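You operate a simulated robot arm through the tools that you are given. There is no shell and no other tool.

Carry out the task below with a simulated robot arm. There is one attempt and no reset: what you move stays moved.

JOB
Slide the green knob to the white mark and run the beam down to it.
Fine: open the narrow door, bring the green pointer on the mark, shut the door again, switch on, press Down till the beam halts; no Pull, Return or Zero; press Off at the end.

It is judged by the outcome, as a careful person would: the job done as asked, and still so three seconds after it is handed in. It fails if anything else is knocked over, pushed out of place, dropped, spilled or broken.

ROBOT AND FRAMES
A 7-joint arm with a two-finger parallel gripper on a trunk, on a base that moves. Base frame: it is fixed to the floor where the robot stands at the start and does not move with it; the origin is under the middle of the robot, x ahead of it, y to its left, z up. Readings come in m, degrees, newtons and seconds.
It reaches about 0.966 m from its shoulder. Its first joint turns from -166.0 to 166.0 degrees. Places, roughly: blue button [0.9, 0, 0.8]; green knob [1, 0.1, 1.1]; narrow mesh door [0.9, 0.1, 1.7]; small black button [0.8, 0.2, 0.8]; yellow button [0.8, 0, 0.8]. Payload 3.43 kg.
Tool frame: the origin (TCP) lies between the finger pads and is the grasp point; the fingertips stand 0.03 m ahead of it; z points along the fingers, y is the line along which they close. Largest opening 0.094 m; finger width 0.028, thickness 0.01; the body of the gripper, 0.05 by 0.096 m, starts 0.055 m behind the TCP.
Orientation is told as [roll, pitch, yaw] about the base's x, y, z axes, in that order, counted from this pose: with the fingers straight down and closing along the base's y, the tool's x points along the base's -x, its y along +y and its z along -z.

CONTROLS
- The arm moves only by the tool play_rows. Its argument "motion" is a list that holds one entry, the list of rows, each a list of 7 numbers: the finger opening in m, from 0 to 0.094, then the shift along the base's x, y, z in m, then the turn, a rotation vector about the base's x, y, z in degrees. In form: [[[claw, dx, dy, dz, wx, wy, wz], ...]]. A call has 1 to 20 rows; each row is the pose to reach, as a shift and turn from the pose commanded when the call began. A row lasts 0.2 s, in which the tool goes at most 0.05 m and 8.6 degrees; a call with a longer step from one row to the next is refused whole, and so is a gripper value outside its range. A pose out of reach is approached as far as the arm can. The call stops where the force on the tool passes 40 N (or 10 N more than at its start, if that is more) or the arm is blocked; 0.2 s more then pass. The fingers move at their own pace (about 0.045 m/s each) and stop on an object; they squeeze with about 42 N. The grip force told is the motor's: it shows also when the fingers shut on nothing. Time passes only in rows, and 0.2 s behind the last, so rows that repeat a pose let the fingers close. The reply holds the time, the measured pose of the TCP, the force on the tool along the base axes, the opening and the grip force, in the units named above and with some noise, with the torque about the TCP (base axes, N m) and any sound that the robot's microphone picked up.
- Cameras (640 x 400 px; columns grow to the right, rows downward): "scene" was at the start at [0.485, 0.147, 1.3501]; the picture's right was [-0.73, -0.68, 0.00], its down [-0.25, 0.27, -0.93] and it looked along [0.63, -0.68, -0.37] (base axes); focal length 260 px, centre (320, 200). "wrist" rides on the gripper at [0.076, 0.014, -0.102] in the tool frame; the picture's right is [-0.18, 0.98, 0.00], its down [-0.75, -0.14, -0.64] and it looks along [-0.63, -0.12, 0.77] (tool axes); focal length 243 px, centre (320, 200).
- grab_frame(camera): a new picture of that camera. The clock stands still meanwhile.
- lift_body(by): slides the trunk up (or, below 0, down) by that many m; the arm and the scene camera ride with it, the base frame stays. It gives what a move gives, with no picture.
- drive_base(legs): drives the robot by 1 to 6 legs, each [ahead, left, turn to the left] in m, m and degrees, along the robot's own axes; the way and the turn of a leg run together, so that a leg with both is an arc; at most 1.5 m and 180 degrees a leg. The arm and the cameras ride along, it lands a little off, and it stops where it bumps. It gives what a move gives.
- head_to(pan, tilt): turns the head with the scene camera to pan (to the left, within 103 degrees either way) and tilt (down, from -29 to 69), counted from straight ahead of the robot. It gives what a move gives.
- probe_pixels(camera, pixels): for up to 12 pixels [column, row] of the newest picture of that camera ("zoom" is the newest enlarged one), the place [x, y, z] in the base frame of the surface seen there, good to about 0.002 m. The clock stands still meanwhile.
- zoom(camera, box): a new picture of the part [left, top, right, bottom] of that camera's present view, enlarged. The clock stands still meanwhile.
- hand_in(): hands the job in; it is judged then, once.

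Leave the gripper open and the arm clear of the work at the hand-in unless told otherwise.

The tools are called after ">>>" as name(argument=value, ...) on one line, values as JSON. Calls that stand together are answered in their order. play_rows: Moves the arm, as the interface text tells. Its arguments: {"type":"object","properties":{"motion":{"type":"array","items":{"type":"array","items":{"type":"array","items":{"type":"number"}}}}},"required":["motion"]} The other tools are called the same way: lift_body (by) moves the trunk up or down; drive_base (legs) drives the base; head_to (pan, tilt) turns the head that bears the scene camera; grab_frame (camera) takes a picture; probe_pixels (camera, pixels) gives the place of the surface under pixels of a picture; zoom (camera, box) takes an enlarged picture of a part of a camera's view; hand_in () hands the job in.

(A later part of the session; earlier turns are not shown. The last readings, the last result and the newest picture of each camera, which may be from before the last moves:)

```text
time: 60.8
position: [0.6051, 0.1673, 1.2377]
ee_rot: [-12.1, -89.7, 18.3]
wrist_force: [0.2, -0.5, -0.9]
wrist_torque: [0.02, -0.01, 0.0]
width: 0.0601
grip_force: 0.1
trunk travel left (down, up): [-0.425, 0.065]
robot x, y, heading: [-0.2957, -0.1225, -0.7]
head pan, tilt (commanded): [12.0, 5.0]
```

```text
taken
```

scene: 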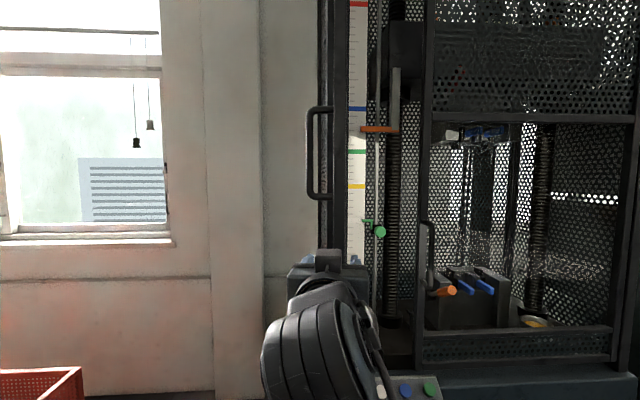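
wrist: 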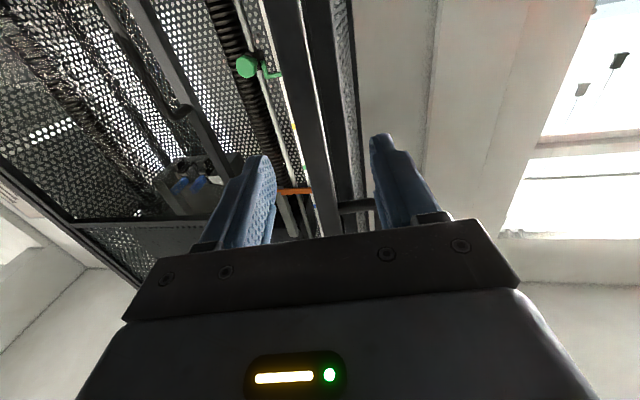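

The door edge (wrist ≈ column 305) lies between the fingers. I advance 0.078 m so they straddle it, then narrow them to a loose 34 mm.

>>> play_rows(motion=[[[0.06, 0.03, 0.002, 0, 0, 0, 0], [0.06, 0.055, 0.002, 0, 0, 0, 0], [0.06, 0.078, 0.003, 0, 0, 0, 0], [0.045, 0.078, 0.003, 0, 0, 0, 0], [0.034, 0.078, 0.003, 0, 0, 0, 0]]])

>>> grab_frame(camera="wrist")

```text
time: 62.0
position: [0.6794, 0.1707, 1.2365]
ee_rot: [-8.7, -89.7, 14.9]
wrist_force: [-0.3, -0.6, -0.1]
wrist_torque: [0.0, -0.02, 0.0]
width: 0.034
grip_force: 0.0
trunk travel left (down, up): [-0.425, 0.065]
robot x, y, heading: [-0.298, -0.1227, -0.5]
head pan, tilt (commanded): [12.0, 5.0]
```

```text
taken
```

wrist: 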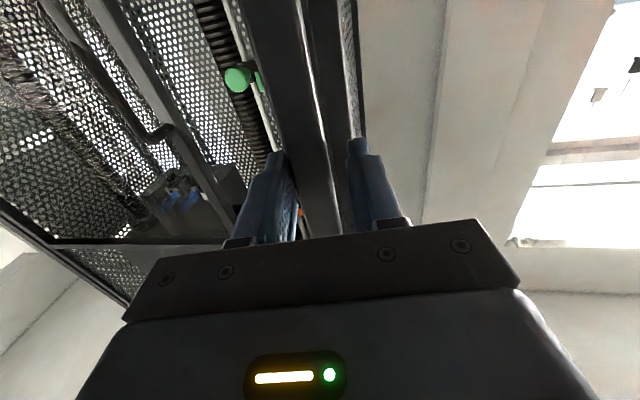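

The fingers are around the door edge. I swing it towards closed along the arc by 45°, turning the tool with it.

>>> play_rows(motion=[[[0.034, 0.0023, -0.0182, 0, 0, 0, 5], [0.034, 0.0061, -0.0361, 0, 0, 0, 10], [0.034, 0.0114, -0.0535, 0, 0, 0, 15], [0.034, 0.0182, -0.0704, 0, 0, 0, 20], [0.034, 0.0265, -0.0867, 0, 0, 0, 25], [0.034, 0.0362, -0.1022, 0, 0, 0, 30], [0.034, 0.0472, -0.1168, 0, 0, 0, 35], [0.034, 0.0594, -0.1303, 0, 0, 0, 40], [0.034, 0.073, -0.1428, 0, 0, 0, 45]]])

>>> grab_frame(camera="scene")

>>> grab_frame(camera="wrist")

```text
time: 64.0
position: [0.7535, 0.0271, 1.2381]
ee_rot: [-9.7, -89.8, 60.9]
wrist_force: [-0.3, 0.2, -0.4]
wrist_torque: [0.01, 0.0, 0.0]
width: 0.034
grip_force: 0.1
trunk travel left (down, up): [-0.425, 0.065]
robot x, y, heading: [-0.2996, -0.1193, -0.3]
head pan, tilt (commanded): [12.0, 5.0]
```

```text
taken
```

scene: 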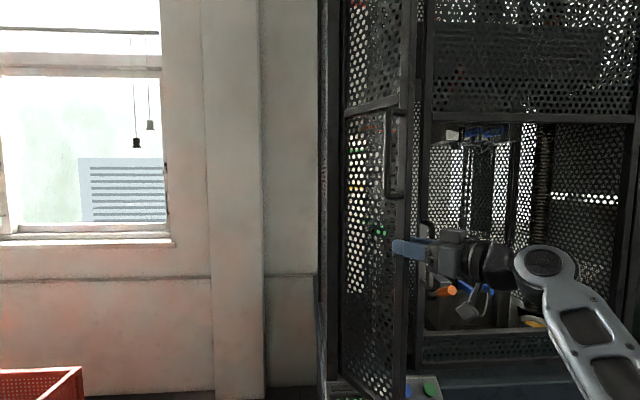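

```text
taken
```

wrist: 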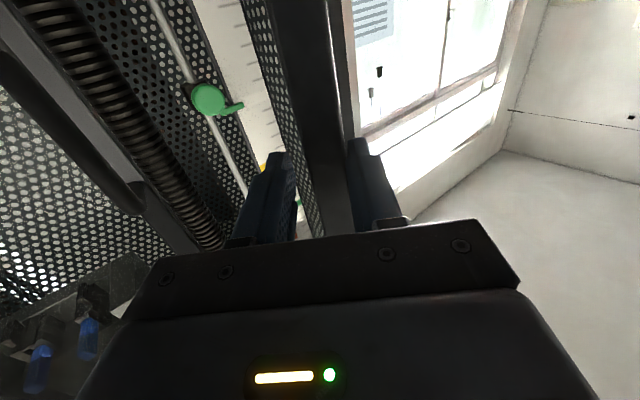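

The door has followed to about 50° open and stands free. I pull the fingers off the edge, close them, and go round to its outside at z ≈ 1.29 (between the two handles' heights), pointing forward.

>>> play_rows(motion=[[[0.034, -0.02, -0.025, 0, 0, 0, 0], [0.034, -0.038, -0.047, 0, 0, 0, -4], [0.02, -0.07, -0.05, 0.01, 0, 0, -12], [0.0, -0.1, -0.04, 0.02, 0, 0, -20], [0.0, -0.115, -0.02, 0.035, 0, 0, -28], [0.0, -0.12, 0.0, 0.05, 0, 0, -36], [0.0, -0.12, 0.02, 0.052, 0, 0, -44], [0.0, -0.115, 0.033, 0.052, 0, 0, -51], [0.0, -0.115, 0.033, 0.052, 0, 0, -51]]])

>>> grab_frame(camera="scene")

>>> grab_frame(camera="wrist")

```text
time: 66.0
position: [0.6393, 0.0597, 1.2909]
ee_rot: [-2.2, -89.8, 2.2]
wrist_force: [-0.9, 0.6, 0.9]
wrist_torque: [0.02, 0.01, 0.0]
width: 0.0004
grip_force: 32.8
trunk travel left (down, up): [-0.425, 0.065]
robot x, y, heading: [-0.298, -0.1207, -0.5]
head pan, tilt (commanded): [12.0, 5.0]
```

```text
taken
```

scene: 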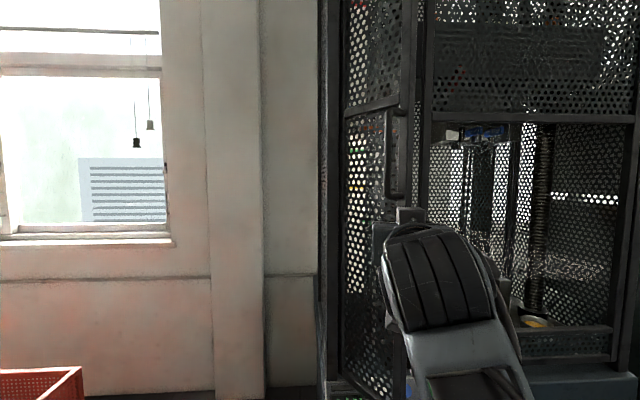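

```text
taken
```

wrist: 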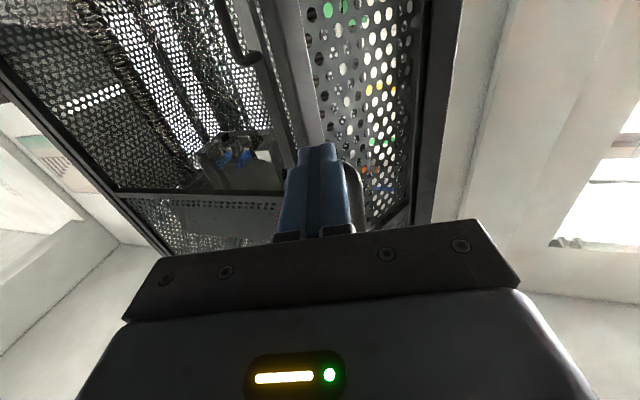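

The finger points at the door's outer stile (wrist ≈ (315,150)) below its handle. I push forward gradually to about 15° open.

>>> play_rows(motion=[[[0.0, 0.04, 0, 0, 0, 0, 0], [0.0, 0.08, 0, 0, 0, 0, 0], [0.0, 0.11, -0.002, 0, 0, 0, 0], [0.0, 0.13, -0.008, 0, 0, 0, 0], [0.0, 0.15, -0.016, 0, 0, 0, 0], [0.0, 0.17, -0.022, 0, 0, 0, 0], [0.0, 0.19, -0.028, 0, 0, 0, 0], [0.0, 0.21, -0.033, 0, 0, 0, 0]]])

>>> grab_frame(camera="scene")

>>> grab_frame(camera="wrist")

```text
time: 67.8
position: [0.8504, 0.0289, 1.291]
ee_rot: [-9.2, -89.7, 9.5]
wrist_force: [-0.9, 0.0, 0.2]
wrist_torque: [-0.01, 0.01, 0.02]
width: 0.0
grip_force: 32.8
trunk travel left (down, up): [-0.425, 0.065]
robot x, y, heading: [-0.2985, -0.1255, -0.5]
head pan, tilt (commanded): [12.0, 5.0]
```

```text
taken
```

scene: 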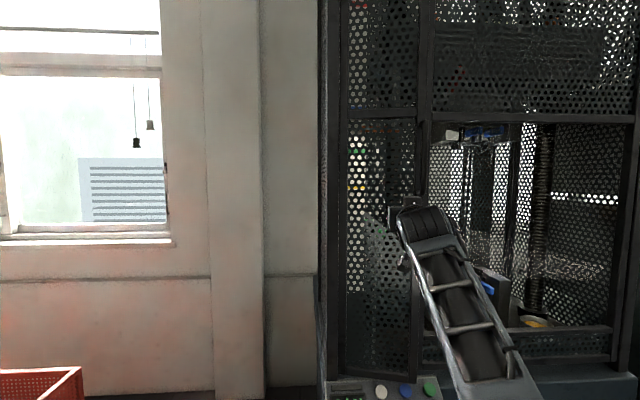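

```text
taken
```

wrist: 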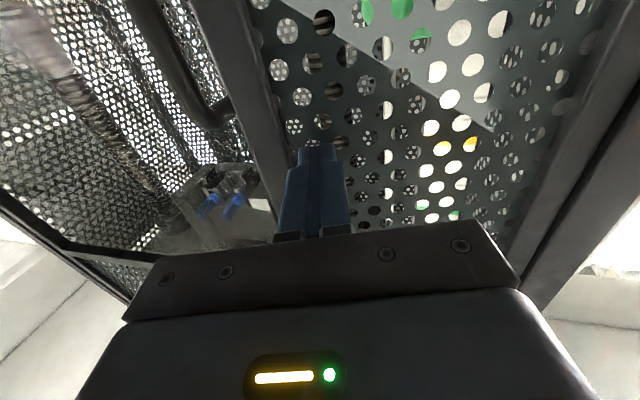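

Nearly shut. I keep pushing, shifting slightly right onto the stile, until it seats.

>>> play_rows(motion=[[[0.0, 0.012, -0.008, 0, 0, 0, 0], [0.0, 0.022, -0.013, 0, 0, 0, 0], [0.0, 0.032, -0.014, 0, 0, 0, 0], [0.0, 0.04, -0.014, 0, 0, 0, 0], [0.0, 0.046, -0.014, 0, 0, 0, 0], [0.0, 0.05, -0.014, 0, 0, 0, 0]]])

>>> grab_frame(camera="scene")

>>> grab_frame(camera="wrist")

```text
time: 68.9
position: [0.889, 0.0146, 1.2897]
ee_rot: [-12.0, -89.7, 12.2]
wrist_force: [-38.5, -5.6, -2.4]
wrist_torque: [0.0, -0.1, 0.17]
width: 0.0
grip_force: 33.1
trunk travel left (down, up): [-0.425, 0.065]
robot x, y, heading: [-0.2966, -0.1249, -0.7]
head pan, tilt (commanded): [12.0, 5.0]
stopped in row 5: the force on the tool passed its limit at 59 N (the readings are from after the stop); the commanded pose is now the measured one
```

```text
taken
```

scene: 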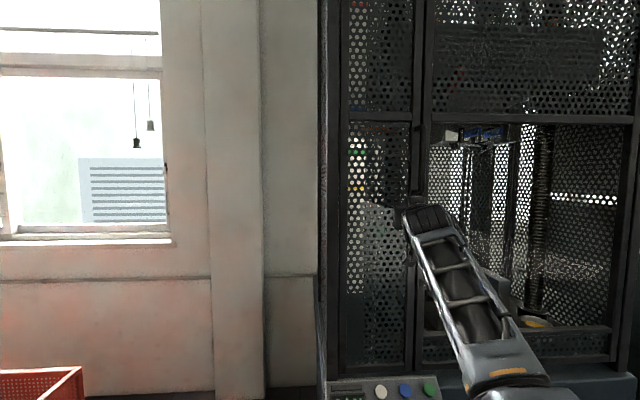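

```text
taken
```

wrist: 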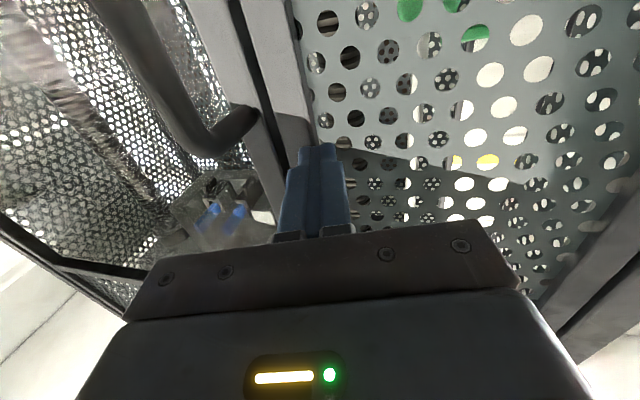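

It seated against the frame (force limit, tip at x≈0.919, matching the earlier closed face). I retreat and check that it stays shut.

>>> play_rows(motion=[[[0.0, -0.02, 0, 0, 0, 0, 0], [0.0, -0.06, -0.01, 0, 0, 0, 0], [0.0, -0.1, -0.02, 0, 0, 0, 0], [0.0, -0.14, -0.04, 0, 0, 0, 0], [0.0, -0.18, -0.07, 0, 0, 0, 0], [0.0, -0.21, -0.11, 0, 0, 0, 0], [0.0, -0.22, -0.15, 0, 0, 0, 0]]])

>>> grab_frame(camera="scene")

>>> zoom(camera="scene", box=[330, 90, 450, 190])

>>> probe_pixels(camera="zoom", pixels=[[345, 300], [392, 300], [410, 300], [30, 300], [75, 300], [330, 100]])

```text
time: 70.5
position: [0.6684, -0.1364, 1.2905]
ee_rot: [-14.7, -89.5, 14.9]
wrist_force: [0.0, -0.1, -0.4]
wrist_torque: [0.03, 0.02, 0.01]
width: 0.0001
grip_force: 32.5
trunk travel left (down, up): [-0.425, 0.065]
robot x, y, heading: [-0.3029, -0.1225, -0.2]
head pan, tilt (commanded): [12.0, 5.0]
```

```text
taken
```

scene: 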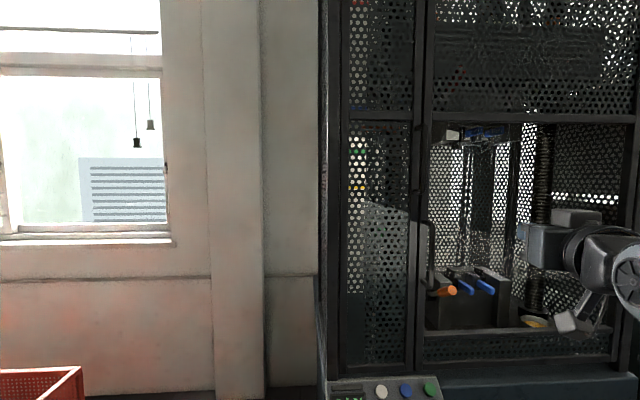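

```text
4.00 times, centred on (390, 140) of scene
```

zoom: 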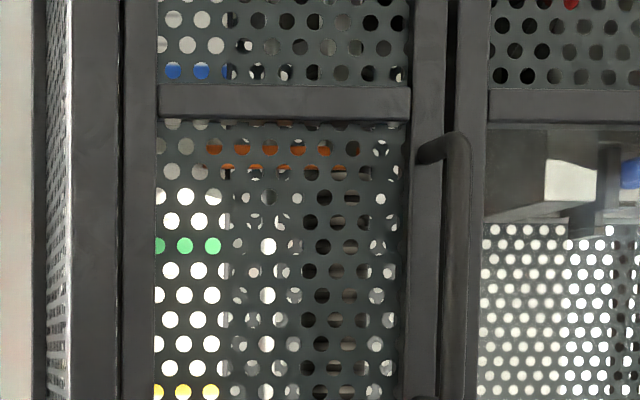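

```text
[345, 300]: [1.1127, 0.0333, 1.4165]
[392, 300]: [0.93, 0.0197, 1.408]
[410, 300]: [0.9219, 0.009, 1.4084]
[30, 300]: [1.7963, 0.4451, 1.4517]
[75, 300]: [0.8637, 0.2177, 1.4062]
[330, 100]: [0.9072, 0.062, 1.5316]
```

The stile reads (0.922, 0.009), same plane as before opening. I double-check with the handle's position and the pointer behind the mesh.

>>> probe_pixels(camera="zoom", pixels=[[457, 200], [457, 260], [457, 320], [430, 250], [470, 370], [475, 330]])

>>> zoom(camera="scene", box=[330, 180, 450, 260])

```text
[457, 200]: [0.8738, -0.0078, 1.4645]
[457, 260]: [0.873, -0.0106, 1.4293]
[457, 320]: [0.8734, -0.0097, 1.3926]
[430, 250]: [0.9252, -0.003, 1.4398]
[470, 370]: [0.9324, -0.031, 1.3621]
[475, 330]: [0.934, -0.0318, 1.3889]
```

```text
5.00 times, centred on (390, 220) of scene
```

zoom: 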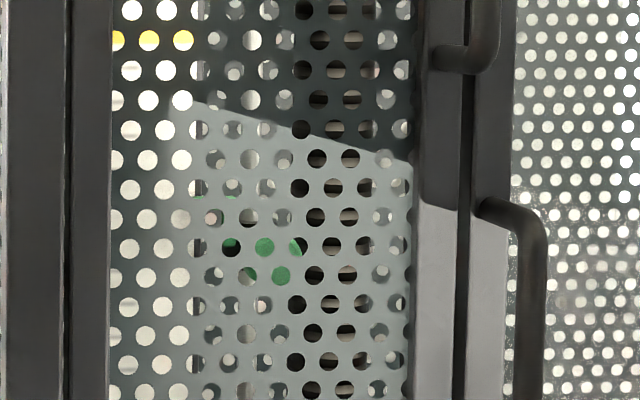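

The handle is back at (0.873, −0.010) and the green pointer shows behind the mesh: the door is shut. Next, the buttons. The panel's normal is about (−0.55, −0.16, 0.82), so I tilt the closed fingers to press along it. First I turn the tool in free space here.

>>> play_rows(motion=[[[0.0, 0.002, 0.009, -0.028, -0.91, 6.83, 1.75], [0.0, 0.004, 0.018, -0.056, -1.82, 13.66, 3.5], [0.0, 0.007, 0.026, -0.085, -2.74, 20.5, 5.25], [0.0, 0.01, 0.035, -0.113, -3.65, 27.33, 7.0], [0.0, 0.012, 0.044, -0.141, -4.56, 34.16, 8.76], [0.0, 0.014, 0.053, -0.17, -5.47, 41.0, 10.5], [0.0, 0.017, 0.061, -0.198, -6.39, 47.83, 12.26], [0.0, 0.019, 0.07, -0.226, -7.3, 54.66, 14.0], [0.0, 0.019, 0.07, -0.226, -7.3, 54.66, 14.0]]])

>>> head_to(pan=-5, tilt=30)

>>> grab_frame(camera="scene")

```text
time: 72.5
position: [0.6898, -0.0666, 1.0623]
ee_rot: [0.1, -34.4, 15.3]
wrist_force: [0.5, 0.1, -0.3]
wrist_torque: [0.0, 0.0, 0.01]
width: 0.0003
grip_force: 32.9
trunk travel left (down, up): [-0.425, 0.065]
robot x, y, heading: [-0.2987, -0.123, -0.8]
head pan, tilt (commanded): [12.0, 5.0]
```

```text
time: 73.4
position: [0.6887, -0.0679, 1.0637]
ee_rot: [0.1, -34.5, 15.3]
wrist_force: [-0.8, 0.0, 1.2]
wrist_torque: [-0.01, -0.01, -0.02]
width: 0.0
grip_force: 33.2
trunk travel left (down, up): [-0.425, 0.065]
robot x, y, heading: [-0.3, -0.1224, -0.5]
head pan, tilt (commanded): [-5.0, 30.0]
```

```text
taken
```

scene: 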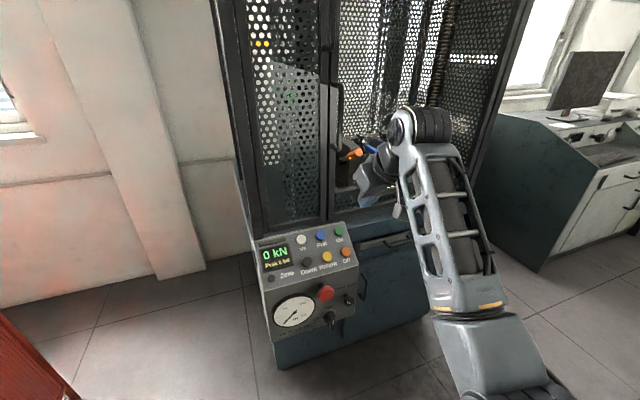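

The tool has the right tilt, and the panel is fully visible from here. I drive 0.15 m ahead and lower the trunk by 0.12 m to bring the buttons into comfortable reach.

>>> drive_base(legs=[[0.15, 0, 0]])

>>> lift_body(by=-0.12)

>>> grab_frame(camera="scene")

>>> grab_frame(camera="wrist")

```text
time: 74.7
position: [0.8372, -0.0646, 1.0622]
ee_rot: [0.2, -34.6, 15.5]
wrist_force: [-0.9, 0.1, -0.2]
wrist_torque: [0.0, 0.0, 0.05]
width: 0.0
grip_force: 32.9
trunk travel left (down, up): [-0.425, 0.065]
robot x, y, heading: [-0.1563, -0.122, -0.5]
head pan, tilt (commanded): [-5.0, 30.0]
```

```text
time: 76.2
position: [0.8367, -0.0642, 0.944]
ee_rot: [0.1, -34.5, 15.4]
wrist_force: [0.3, -0.3, -0.2]
wrist_torque: [-0.02, -0.02, 0.01]
width: 0.0
grip_force: 33.4
trunk travel left (down, up): [-0.305, 0.185]
robot x, y, heading: [-0.1494, -0.1208, 0.0]
head pan, tilt (commanded): [-5.0, 30.0]
```

```text
taken
```

scene: 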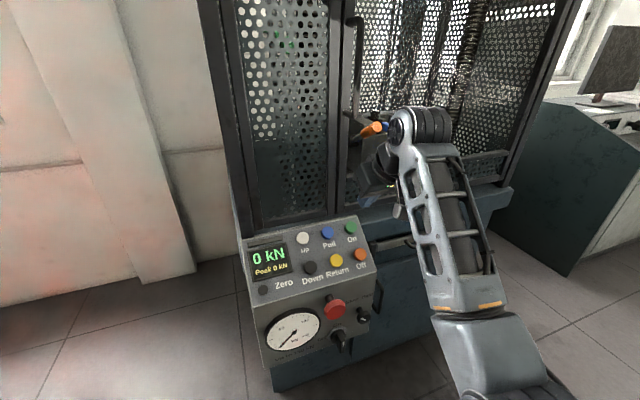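

```text
taken
```

wrist: 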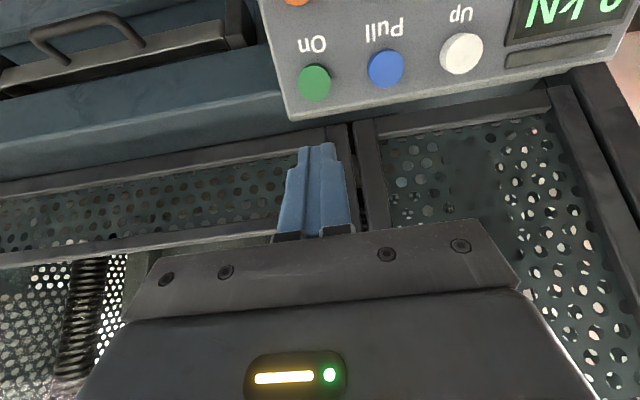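

Good: the wrist view shows On (314,82), Pull (385,68), Up (460,52), and the fingertip at (318,150). I probe the button faces exactly.

>>> probe_pixels(camera="wrist", pixels=[[314, 82], [304, 82], [324, 82], [314, 72], [314, 92], [385, 68], [460, 52], [340, 95], [350, 55]])

>>> zoom(camera="scene", box=[240, 210, 400, 310])

```text
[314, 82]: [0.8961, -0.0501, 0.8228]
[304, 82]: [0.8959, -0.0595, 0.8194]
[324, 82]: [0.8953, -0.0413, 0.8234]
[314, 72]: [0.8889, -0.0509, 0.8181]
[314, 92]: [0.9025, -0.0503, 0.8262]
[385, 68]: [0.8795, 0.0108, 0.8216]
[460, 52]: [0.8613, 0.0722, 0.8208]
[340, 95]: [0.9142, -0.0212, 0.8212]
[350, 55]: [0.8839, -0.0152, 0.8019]
```

```text
4.00 times, centred on (320, 260) of scene
```

zoom: 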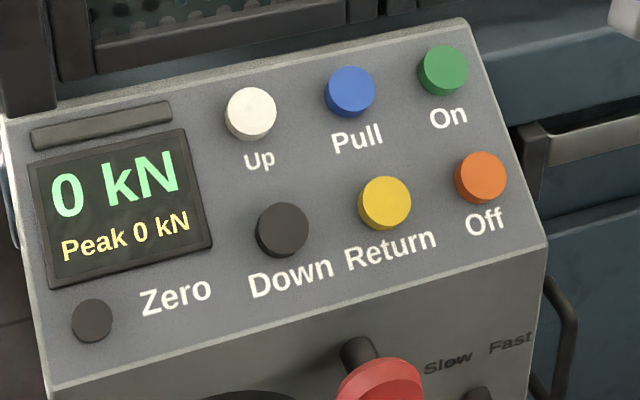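

The On face centre is (0.896, −0.050, 0.823), standing 15 mm above the panel. I move the closed fingertips to 30 mm in front of it along its axis.

>>> play_rows(motion=[[[0.0, 0.0, 0.0, -0.03, 0, 0, 0], [0.0, 0.013, 0.0026, -0.05, 0, 0, 0], [0.0, 0.027, 0.0053, -0.0723, 0, 0, 0], [0.0, 0.027, 0.0053, -0.0723, 0, 0, 0]]])

>>> grab_frame(camera="wrist")

>>> zoom(camera="scene", box=[280, 180, 440, 280])

```text
time: 77.2
position: [0.8628, -0.058, 0.8709]
ee_rot: [0.1, -34.5, 15.5]
wrist_force: [0.3, -0.4, 0.1]
wrist_torque: [0.0, -0.02, 0.01]
width: 0.0002
grip_force: 32.8
trunk travel left (down, up): [-0.305, 0.185]
robot x, y, heading: [-0.1492, -0.1221, -0.3]
head pan, tilt (commanded): [-5.0, 30.0]
```

```text
taken
```

wrist: 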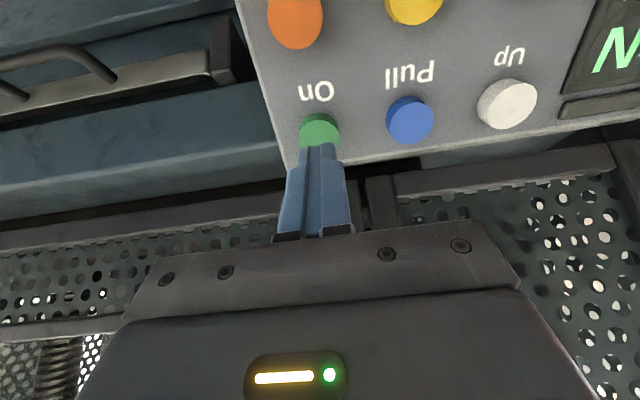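

```text
4.00 times, centred on (360, 230) of scene
```

zoom: 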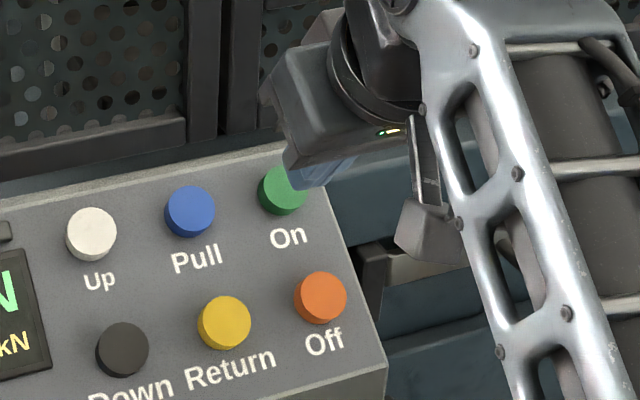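

The fingertip is right above On (wrist (320,130)), clear of Pull and Off. I press along the axis in small steps and then back off.

>>> play_rows(motion=[[[0.0, 0.0109, 0.003, -0.0165, 0, 0, 0], [0.0, 0.0153, 0.0042, -0.0231, 0, 0, 0], [0.0, 0.0175, 0.0048, -0.0264, 0, 0, 0], [0.0, 0.0191, 0.0053, -0.0288, 0, 0, 0], [0.0, 0.0207, 0.0057, -0.0313, 0, 0, 0]]])

>>> zoom(camera="wrist", box=[220, 60, 420, 200])

>>> zoom(camera="scene", box=[240, 200, 400, 300])

```text
time: 78.4
position: [0.8836, -0.0546, 0.8423]
ee_rot: [0.0, -34.7, 15.6]
wrist_force: [-23.1, -3.3, 13.3]
wrist_torque: [0.05, 0.01, 0.06]
width: 0.0
grip_force: 32.8
trunk travel left (down, up): [-0.305, 0.185]
robot x, y, heading: [-0.1509, -0.1254, -0.3]
head pan, tilt (commanded): [-5.0, 30.0]
heard: click
```

```text
2.86 times, centred on (320, 130) of wrist
```

zoom: 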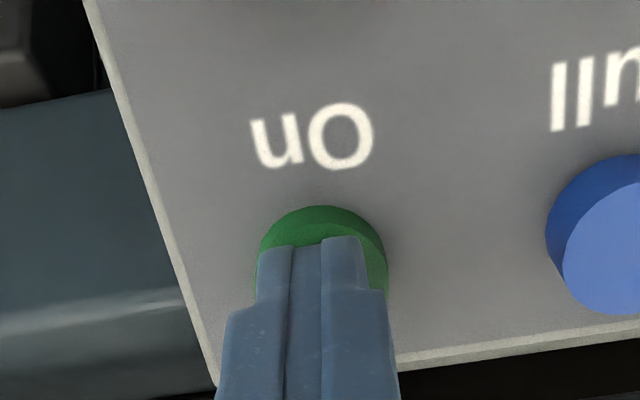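

```text
4.00 times, centred on (320, 250) of scene
```

zoom: 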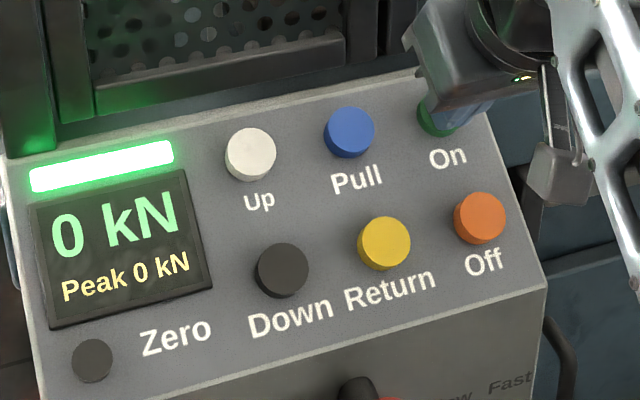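

A click, and the green lamp above the display lit: the machine is on. I back off along the axis and probe the Down button again.

>>> probe_pixels(camera="zoom", pixels=[[282, 268], [262, 268], [300, 268], [282, 250], [282, 288], [384, 242], [92, 360], [300, 300]])

>>> play_rows(motion=[[[0.0, -0.0109, -0.003, 0.0165, 0, 0, 0], [0.0, -0.0273, -0.0075, 0.0412, 0, 0, 0], [0.0, -0.0437, -0.012, 0.0659, 0, 0, 0]]])

>>> grab_frame(camera="scene")

```text
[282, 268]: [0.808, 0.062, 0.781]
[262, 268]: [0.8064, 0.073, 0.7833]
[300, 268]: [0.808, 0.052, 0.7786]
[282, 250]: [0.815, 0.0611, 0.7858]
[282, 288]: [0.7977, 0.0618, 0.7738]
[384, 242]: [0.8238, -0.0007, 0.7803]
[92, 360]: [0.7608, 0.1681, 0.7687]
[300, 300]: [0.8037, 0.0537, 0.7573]
```

```text
time: 79.2
position: [0.8419, -0.0675, 0.9044]
ee_rot: [0.1, -34.5, 15.4]
wrist_force: [0.0, -0.5, 0.5]
wrist_torque: [0.0, 0.0, -0.01]
width: 0.0
grip_force: 32.8
trunk travel left (down, up): [-0.305, 0.185]
robot x, y, heading: [-0.149, -0.1241, -0.6]
head pan, tilt (commanded): [-5.0, 30.0]
```

```text
taken
```

scene: 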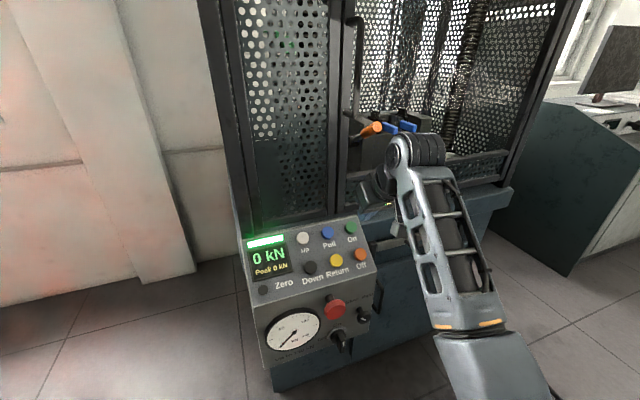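

Down's face centre is (0.807, 0.061, 0.7805). I travel at ~55 mm above the panel to a point 50 mm in front of Down.

>>> play_rows(motion=[[[0.0, -0.02, 0.029, -0.01, 0, 0, 0], [0.0, -0.04, 0.058, -0.025, 0, 0, 0], [0.0, -0.06, 0.088, -0.042, 0, 0, 0], [0.0, -0.0786, 0.1165, -0.058, 0, 0, 0], [0.0, -0.0786, 0.1165, -0.058, 0, 0, 0]]])

>>> grab_frame(camera="wrist")

>>> grab_frame(camera="scene")

```text
time: 80.4
position: [0.7592, 0.0506, 0.8487]
ee_rot: [0.1, -34.5, 15.5]
wrist_force: [-0.1, 0.1, -0.3]
wrist_torque: [-0.01, 0.0, 0.0]
width: 0.0
grip_force: 33.3
trunk travel left (down, up): [-0.305, 0.185]
robot x, y, heading: [-0.149, -0.1253, -0.1]
head pan, tilt (commanded): [-5.0, 30.0]
```

```text
taken
```

wrist: 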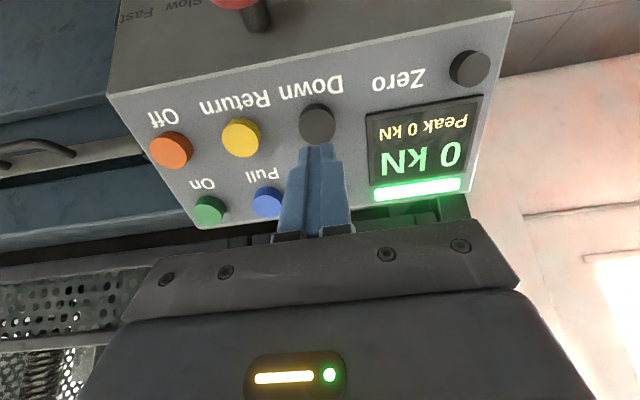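

```text
taken
```

scene: 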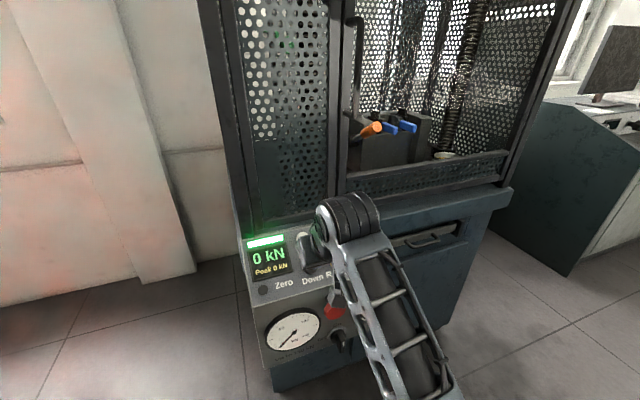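

The fingertip is on Down's axis (wrist (316,122)). Before pressing I turn the head up so I can watch the beam while holding the button.

>>> head_to(pan=0, tilt=8)

>>> grab_frame(camera="scene")

```text
time: 81.3
position: [0.7591, 0.05, 0.8474]
ee_rot: [0.1, -34.4, 15.5]
wrist_force: [-0.2, -0.5, 0.1]
wrist_torque: [0.02, 0.01, 0.0]
width: 0.0001
grip_force: 33.1
trunk travel left (down, up): [-0.305, 0.185]
robot x, y, heading: [-0.1498, -0.1248, -0.4]
head pan, tilt (commanded): [0.0, 8.0]
```

```text
taken
```

scene: 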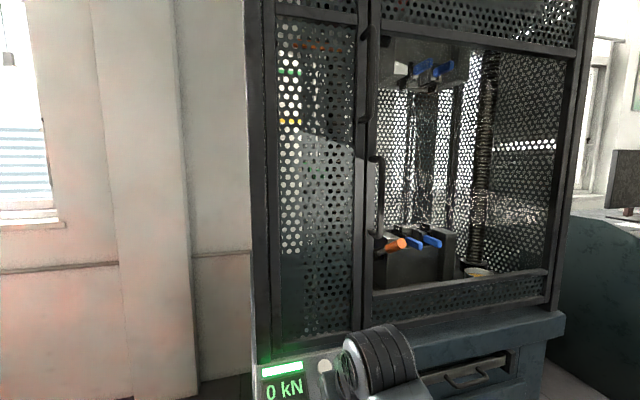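

The display, the upper grip on the beam (430,70) and lower grip are all in view. I now press Down.

>>> play_rows(motion=[[[0.0, 0.0109, 0.003, -0.0165, 0, 0, 0], [0.0, 0.0218, 0.006, -0.033, 0, 0, 0], [0.0, 0.0273, 0.0075, -0.0412, 0, 0, 0], [0.0, 0.0295, 0.0081, -0.0445, 0, 0, 0], [0.0, 0.0311, 0.0086, -0.047, 0, 0, 0]]])

>>> grab_frame(camera="scene")

>>> grab_frame(camera="wrist")

```text
time: 82.5
position: [0.7937, 0.0587, 0.7999]
ee_rot: [0.1, -34.5, 15.5]
wrist_force: [-3.3, -0.6, 1.2]
wrist_torque: [0.01, 0.03, -0.04]
width: 0.0
grip_force: 32.9
trunk travel left (down, up): [-0.305, 0.185]
robot x, y, heading: [-0.1504, -0.1198, -0.4]
head pan, tilt (commanded): [0.0, 8.0]
heard: click
```

```text
taken
```

scene: 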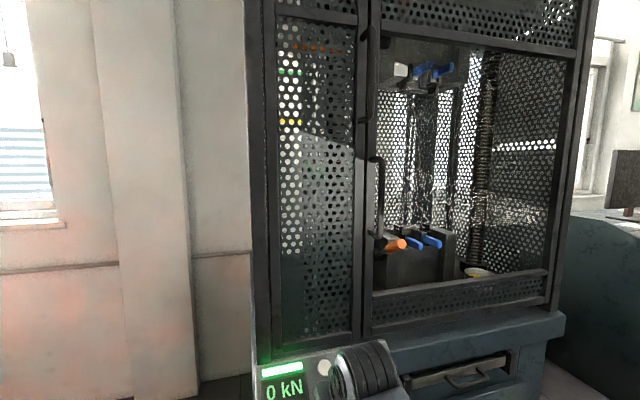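

```text
taken
```

wrist: 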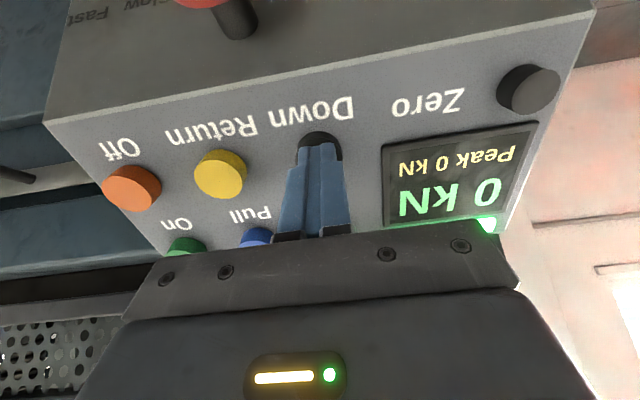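

A click, and the beam's upper grip seems to have started down slightly. I hold the button down for 2 s and look again.

>>> play_rows(motion=[[[0.0, 0.0005, 0.0001, -0.0008, 0, 0, 0], [0.0, 0.0005, 0.0001, -0.0008, 0, 0, 0], [0.0, 0.0005, 0.0001, -0.0008, 0, 0, 0], [0.0, 0.0005, 0.0001, -0.0008, 0, 0, 0], [0.0, 0.0005, 0.0001, -0.0008, 0, 0, 0], [0.0, 0.0005, 0.0001, -0.0008, 0, 0, 0], [0.0, 0.0005, 0.0001, -0.0008, 0, 0, 0], [0.0, 0.0005, 0.0001, -0.0008, 0, 0, 0], [0.0, 0.0005, 0.0001, -0.0008, 0, 0, 0], [0.0, 0.0005, 0.0001, -0.0008, 0, 0, 0]]])

>>> grab_frame(camera="scene")

```text
time: 84.7
position: [0.7951, 0.0599, 0.7999]
ee_rot: [0.1, -34.5, 15.4]
wrist_force: [-3.4, -2.8, 5.3]
wrist_torque: [-0.03, -0.13, -0.08]
width: 0.0002
grip_force: 32.9
trunk travel left (down, up): [-0.305, 0.185]
robot x, y, heading: [-0.15, -0.1203, -0.3]
head pan, tilt (commanded): [0.0, 8.0]
```

```text
taken
```

scene: 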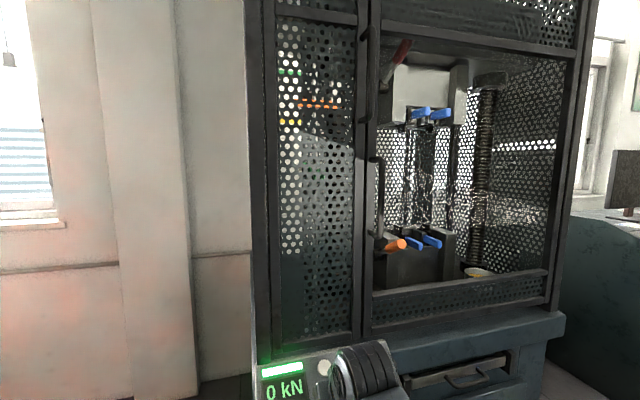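

The beam is running down – its orange flag moved from row 48 to row 105 (the green stop is near row ~155). I keep holding for another 1.4 s.

>>> play_rows(motion=[[[0.0, 0, 0, 0, 0, 0, 0], [0.0, 0, 0, 0, 0, 0, 0], [0.0, 0, 0, 0, 0, 0, 0], [0.0, 0, 0, 0, 0, 0, 0], [0.0, 0, 0, 0, 0, 0, 0], [0.0, 0, 0, 0, 0, 0, 0], [0.0, 0, 0, 0, 0, 0, 0]]])

>>> grab_frame(camera="scene")

```text
time: 86.3
position: [0.7935, 0.0588, 0.799]
ee_rot: [0.1, -34.5, 15.6]
wrist_force: [-2.7, -1.8, 5.4]
wrist_torque: [0.0, -0.15, -0.02]
width: 0.0
grip_force: 32.9
trunk travel left (down, up): [-0.305, 0.185]
robot x, y, heading: [-0.1518, -0.1231, -0.2]
head pan, tilt (commanded): [0.0, 8.0]
```

```text
taken
```

scene: 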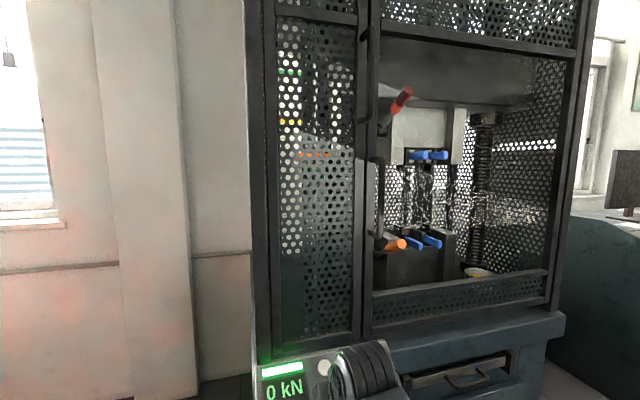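

The flag is at row ≈155, close to the green stop. I zoom in there, then hold on a little.

>>> zoom(camera="scene", box=[270, 110, 370, 210])

>>> play_rows(motion=[[[0.0, 0, 0, 0, 0, 0, 0], [0.0, 0, 0, 0, 0, 0, 0], [0.0, 0, 0, 0, 0, 0, 0]]])

>>> zoom(camera="scene", box=[270, 110, 370, 210])

```text
4.00 times, centred on (320, 160) of scene
```

zoom: 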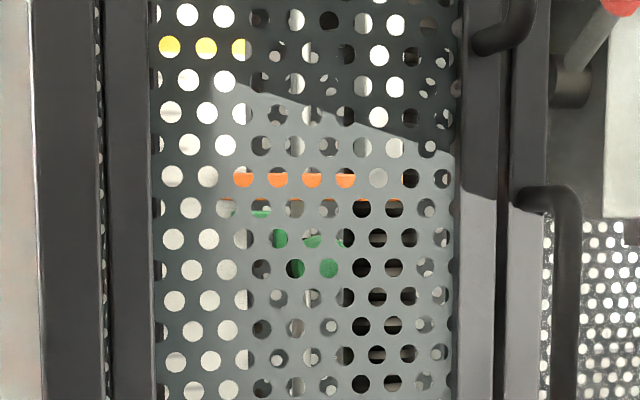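

```text
time: 87.1
position: [0.7938, 0.0589, 0.7994]
ee_rot: [0.1, -34.5, 15.5]
wrist_force: [-2.1, -1.4, 6.8]
wrist_torque: [-0.02, -0.12, -0.01]
width: 0.0
grip_force: 33.0
trunk travel left (down, up): [-0.305, 0.185]
robot x, y, heading: [-0.1494, -0.1227, -0.3]
head pan, tilt (commanded): [0.0, 8.0]
```

```text
4.00 times, centred on (320, 160) of scene
```

zoom: 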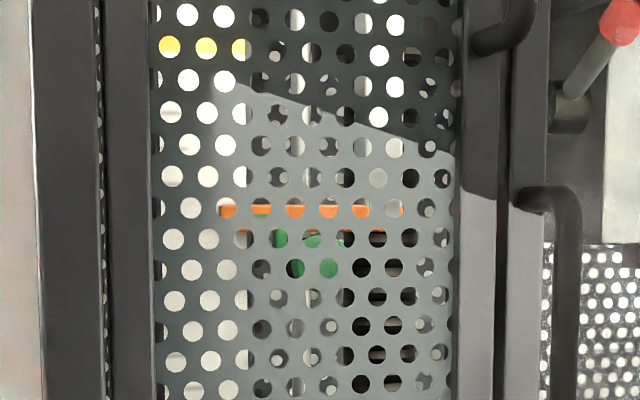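

The flag now reaches the pointer's height. I keep holding to confirm it has halted.

>>> play_rows(motion=[[[0.0, 0, 0, 0, 0, 0, 0], [0.0, 0, 0, 0, 0, 0, 0], [0.0, 0, 0, 0, 0, 0, 0]]])

>>> zoom(camera="scene", box=[270, 110, 370, 210])

>>> grab_frame(camera="scene")

```text
time: 87.9
position: [0.7942, 0.0594, 0.7995]
ee_rot: [0.1, -34.5, 15.7]
wrist_force: [-2.3, 0.0, 6.8]
wrist_torque: [0.04, -0.11, -0.04]
width: 0.0003
grip_force: 33.1
trunk travel left (down, up): [-0.305, 0.185]
robot x, y, heading: [-0.1493, -0.1211, -0.4]
head pan, tilt (commanded): [0.0, 8.0]
```

```text
4.00 times, centred on (320, 160) of scene
```

zoom: 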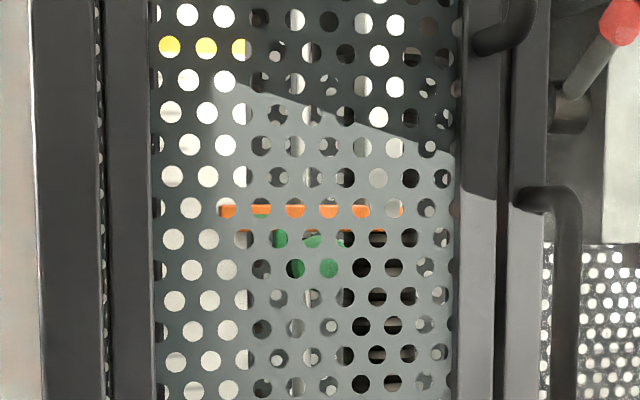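

```text
taken
```

scene: 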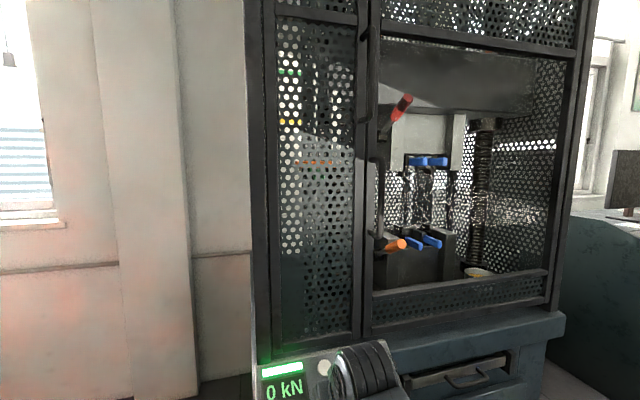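

The flag hasn't moved between the last two views: the beam has halted at the green stop. I release Down by backing off along its axis, then travel above the panel to a point 50 mm in front of Off at (0.840, −0.062, 0.781).

>>> play_rows(motion=[[[0.0, -0.0109, -0.003, 0.0165, 0, 0, 0], [0.0, -0.0218, -0.006, 0.033, 0, 0, 0], [0.0, -0.0316, -0.0087, 0.0478, 0, 0, 0], [0.0, -0.022, -0.045, 0.0485, 0, 0, 0], [0.0, -0.012, -0.08, 0.0485, 0, 0, 0], [0.0, -0.004, -0.11, 0.0483, 0, 0, 0], [0.0, 0.0014, -0.132, 0.0483, 0, 0, 0], [0.0, 0.0014, -0.132, 0.0483, 0, 0, 0]]])

>>> grab_frame(camera="wrist")

>>> grab_frame(camera="scene")

```text
time: 89.7
position: [0.7955, -0.0726, 0.8485]
ee_rot: [0.1, -34.5, 15.6]
wrist_force: [-0.8, 0.0, 0.1]
wrist_torque: [-0.02, -0.02, 0.01]
width: 0.0002
grip_force: 33.1
trunk travel left (down, up): [-0.305, 0.185]
robot x, y, heading: [-0.1499, -0.1231, 0.1]
head pan, tilt (commanded): [0.0, 8.0]
```

```text
taken
```

wrist: 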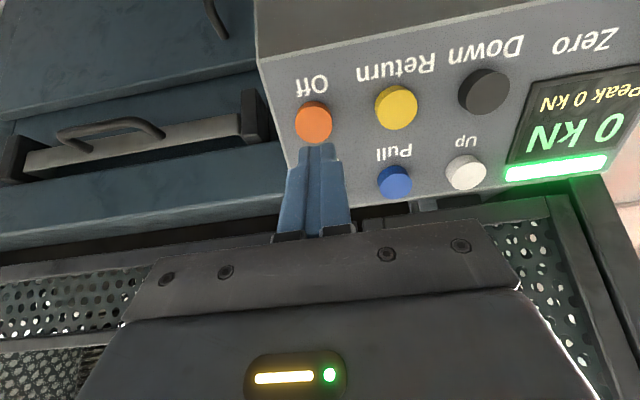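

```text
taken
```

scene: 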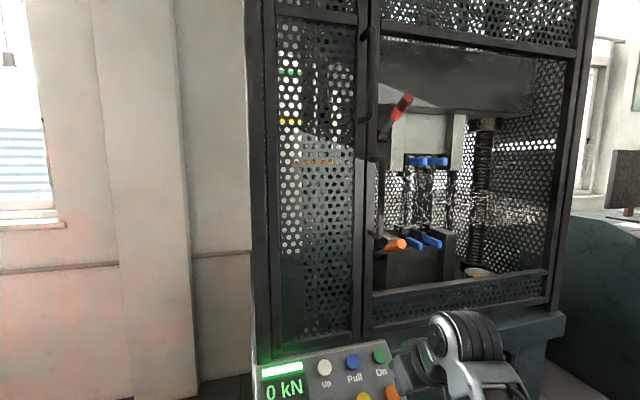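

The beam stays where it halted; the green knob (zoom (330,268)) hasn't shifted. The fingertip is on Off's axis (wrist (314,122)). I press Off.

>>> play_rows(motion=[[[0.0, 0.0109, 0.003, -0.0165, 0, 0, 0], [0.0, 0.0218, 0.006, -0.033, 0, 0, 0], [0.0, 0.0273, 0.0075, -0.0412, 0, 0, 0], [0.0, 0.0295, 0.0081, -0.0445, 0, 0, 0], [0.0, 0.0311, 0.0086, -0.047, 0, 0, 0]]])

>>> grab_frame(camera="scene")

>>> grab_frame(camera="wrist")

```text
time: 90.9
position: [0.8284, -0.0622, 0.8015]
ee_rot: [0.1, -34.5, 15.5]
wrist_force: [0.1, -0.4, 2.5]
wrist_torque: [0.01, -0.12, 0.0]
width: 0.0
grip_force: 33.4
trunk travel left (down, up): [-0.305, 0.185]
robot x, y, heading: [-0.148, -0.1234, 0.0]
head pan, tilt (commanded): [0.0, 8.0]
heard: click
```

```text
taken
```

scene: 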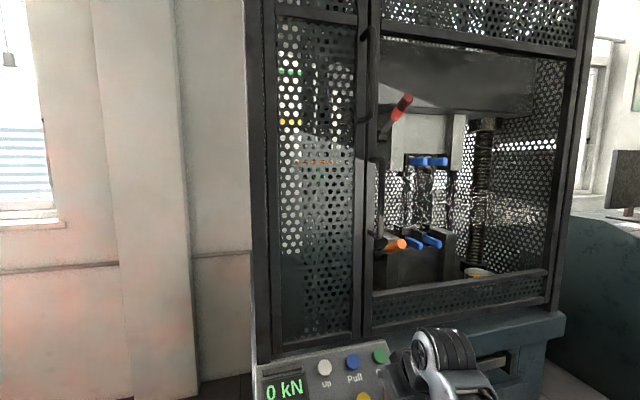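

```text
taken
```

wrist: 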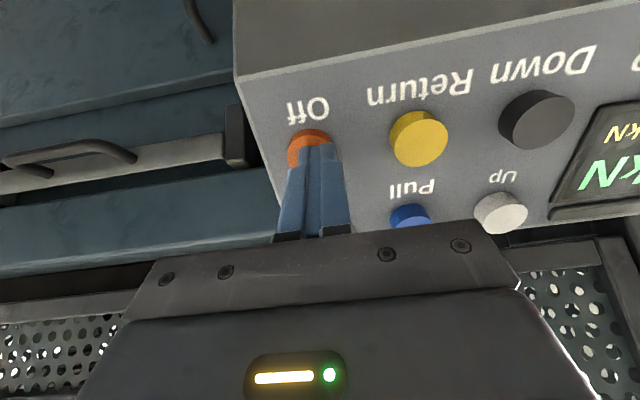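

A click and the green lamp went out: the machine is off. I back off along the axis, move the arm away from the panel and open the gripper.

>>> play_rows(motion=[[[0.0, -0.0109, -0.003, 0.0165, 0, 0, 0], [0.0, -0.0218, -0.006, 0.033, 0, 0, 0], [0.0, -0.0382, -0.0105, 0.0577, 0, 0, 0], [0.0, -0.06, -0.02, 0.09, 0, 0, 0], [0.03, -0.085, -0.03, 0.125, 0, 0, 0], [0.06, -0.115, -0.04, 0.155, 0, 0, 0], [0.09, -0.145, -0.05, 0.185, 0, 0, 0], [0.09, -0.16, -0.06, 0.2, 0, 0, 0], [0.09, -0.16, -0.06, 0.2, 0, 0, 0]]])

>>> grab_frame(camera="scene")

>>> zoom(camera="scene", box=[270, 110, 370, 210])

```text
time: 92.9
position: [0.6707, -0.1271, 1.0032]
ee_rot: [0.1, -34.5, 15.5]
wrist_force: [-0.2, -0.4, -0.2]
wrist_torque: [0.03, 0.02, 0.01]
width: 0.0899
grip_force: 0.1
trunk travel left (down, up): [-0.305, 0.185]
robot x, y, heading: [-0.1542, -0.1253, -0.4]
head pan, tilt (commanded): [0.0, 8.0]
```

```text
taken
```

scene: 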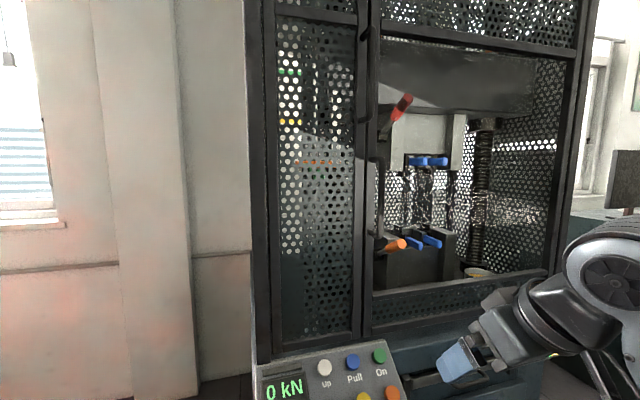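

```text
4.00 times, centred on (320, 160) of scene
```

zoom: 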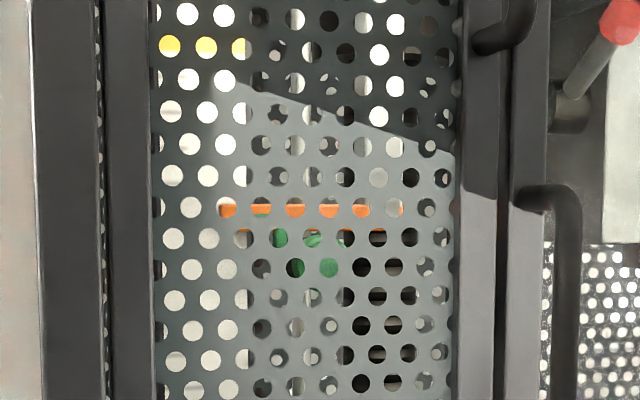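

Everything appears still. As a last check I probe the flag's and the green pointer's heights through the mesh holes and look at the panel once more.

>>> probe_pixels(camera="zoom", pixels=[[295, 211], [328, 211], [261, 204], [261, 212], [280, 238], [328, 268], [297, 268], [245, 230]])

>>> zoom(camera="scene", box=[285, 145, 335, 180])

>>> zoom(camera="scene", box=[240, 340, 400, 400])

```text
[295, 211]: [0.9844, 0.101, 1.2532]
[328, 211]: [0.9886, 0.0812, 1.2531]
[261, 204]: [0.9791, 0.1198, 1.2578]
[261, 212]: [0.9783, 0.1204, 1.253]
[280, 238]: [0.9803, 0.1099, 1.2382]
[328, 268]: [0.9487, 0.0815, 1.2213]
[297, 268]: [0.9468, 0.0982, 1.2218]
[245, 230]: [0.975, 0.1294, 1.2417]
```

```text
11.43 times, centred on (310, 162) of scene
```

zoom: 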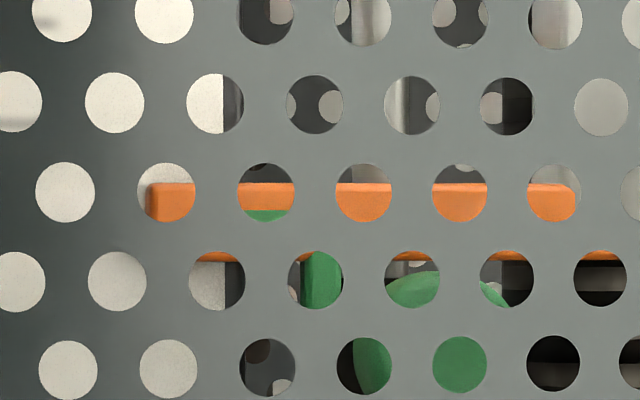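

```text
4.00 times, centred on (320, 370) of scene
```

zoom: 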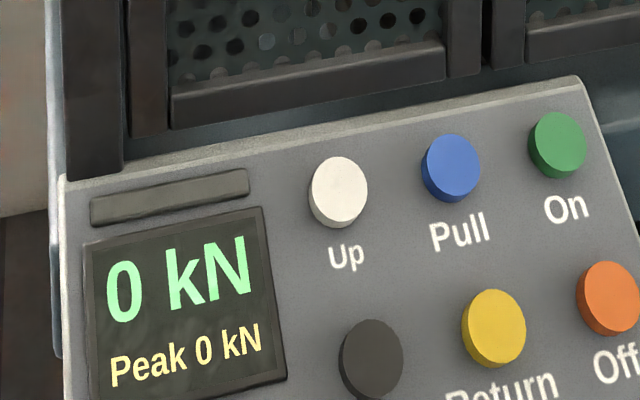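

The lamp strip is dark (off), the display reads 0 kN. The flag stands at the pointer's height. I make one more fine check of the pointer's height beneath the flag.

>>> zoom(camera="scene", box=[296, 154, 316, 170])

>>> probe_pixels(camera="zoom", pixels=[[300, 210], [310, 245], [330, 245], [320, 248], [320, 215], [460, 380], [450, 340], [170, 215]])

```text
16.00 times, centred on (306, 162) of scene
```

zoom: 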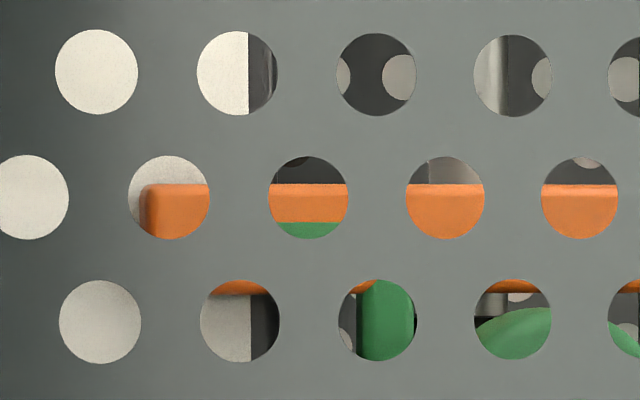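

```text
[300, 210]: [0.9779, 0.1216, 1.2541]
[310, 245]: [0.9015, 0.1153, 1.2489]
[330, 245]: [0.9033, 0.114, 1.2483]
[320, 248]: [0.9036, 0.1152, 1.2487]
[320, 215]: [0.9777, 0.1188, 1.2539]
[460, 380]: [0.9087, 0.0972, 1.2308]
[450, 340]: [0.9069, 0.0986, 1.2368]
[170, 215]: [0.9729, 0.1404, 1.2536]
```

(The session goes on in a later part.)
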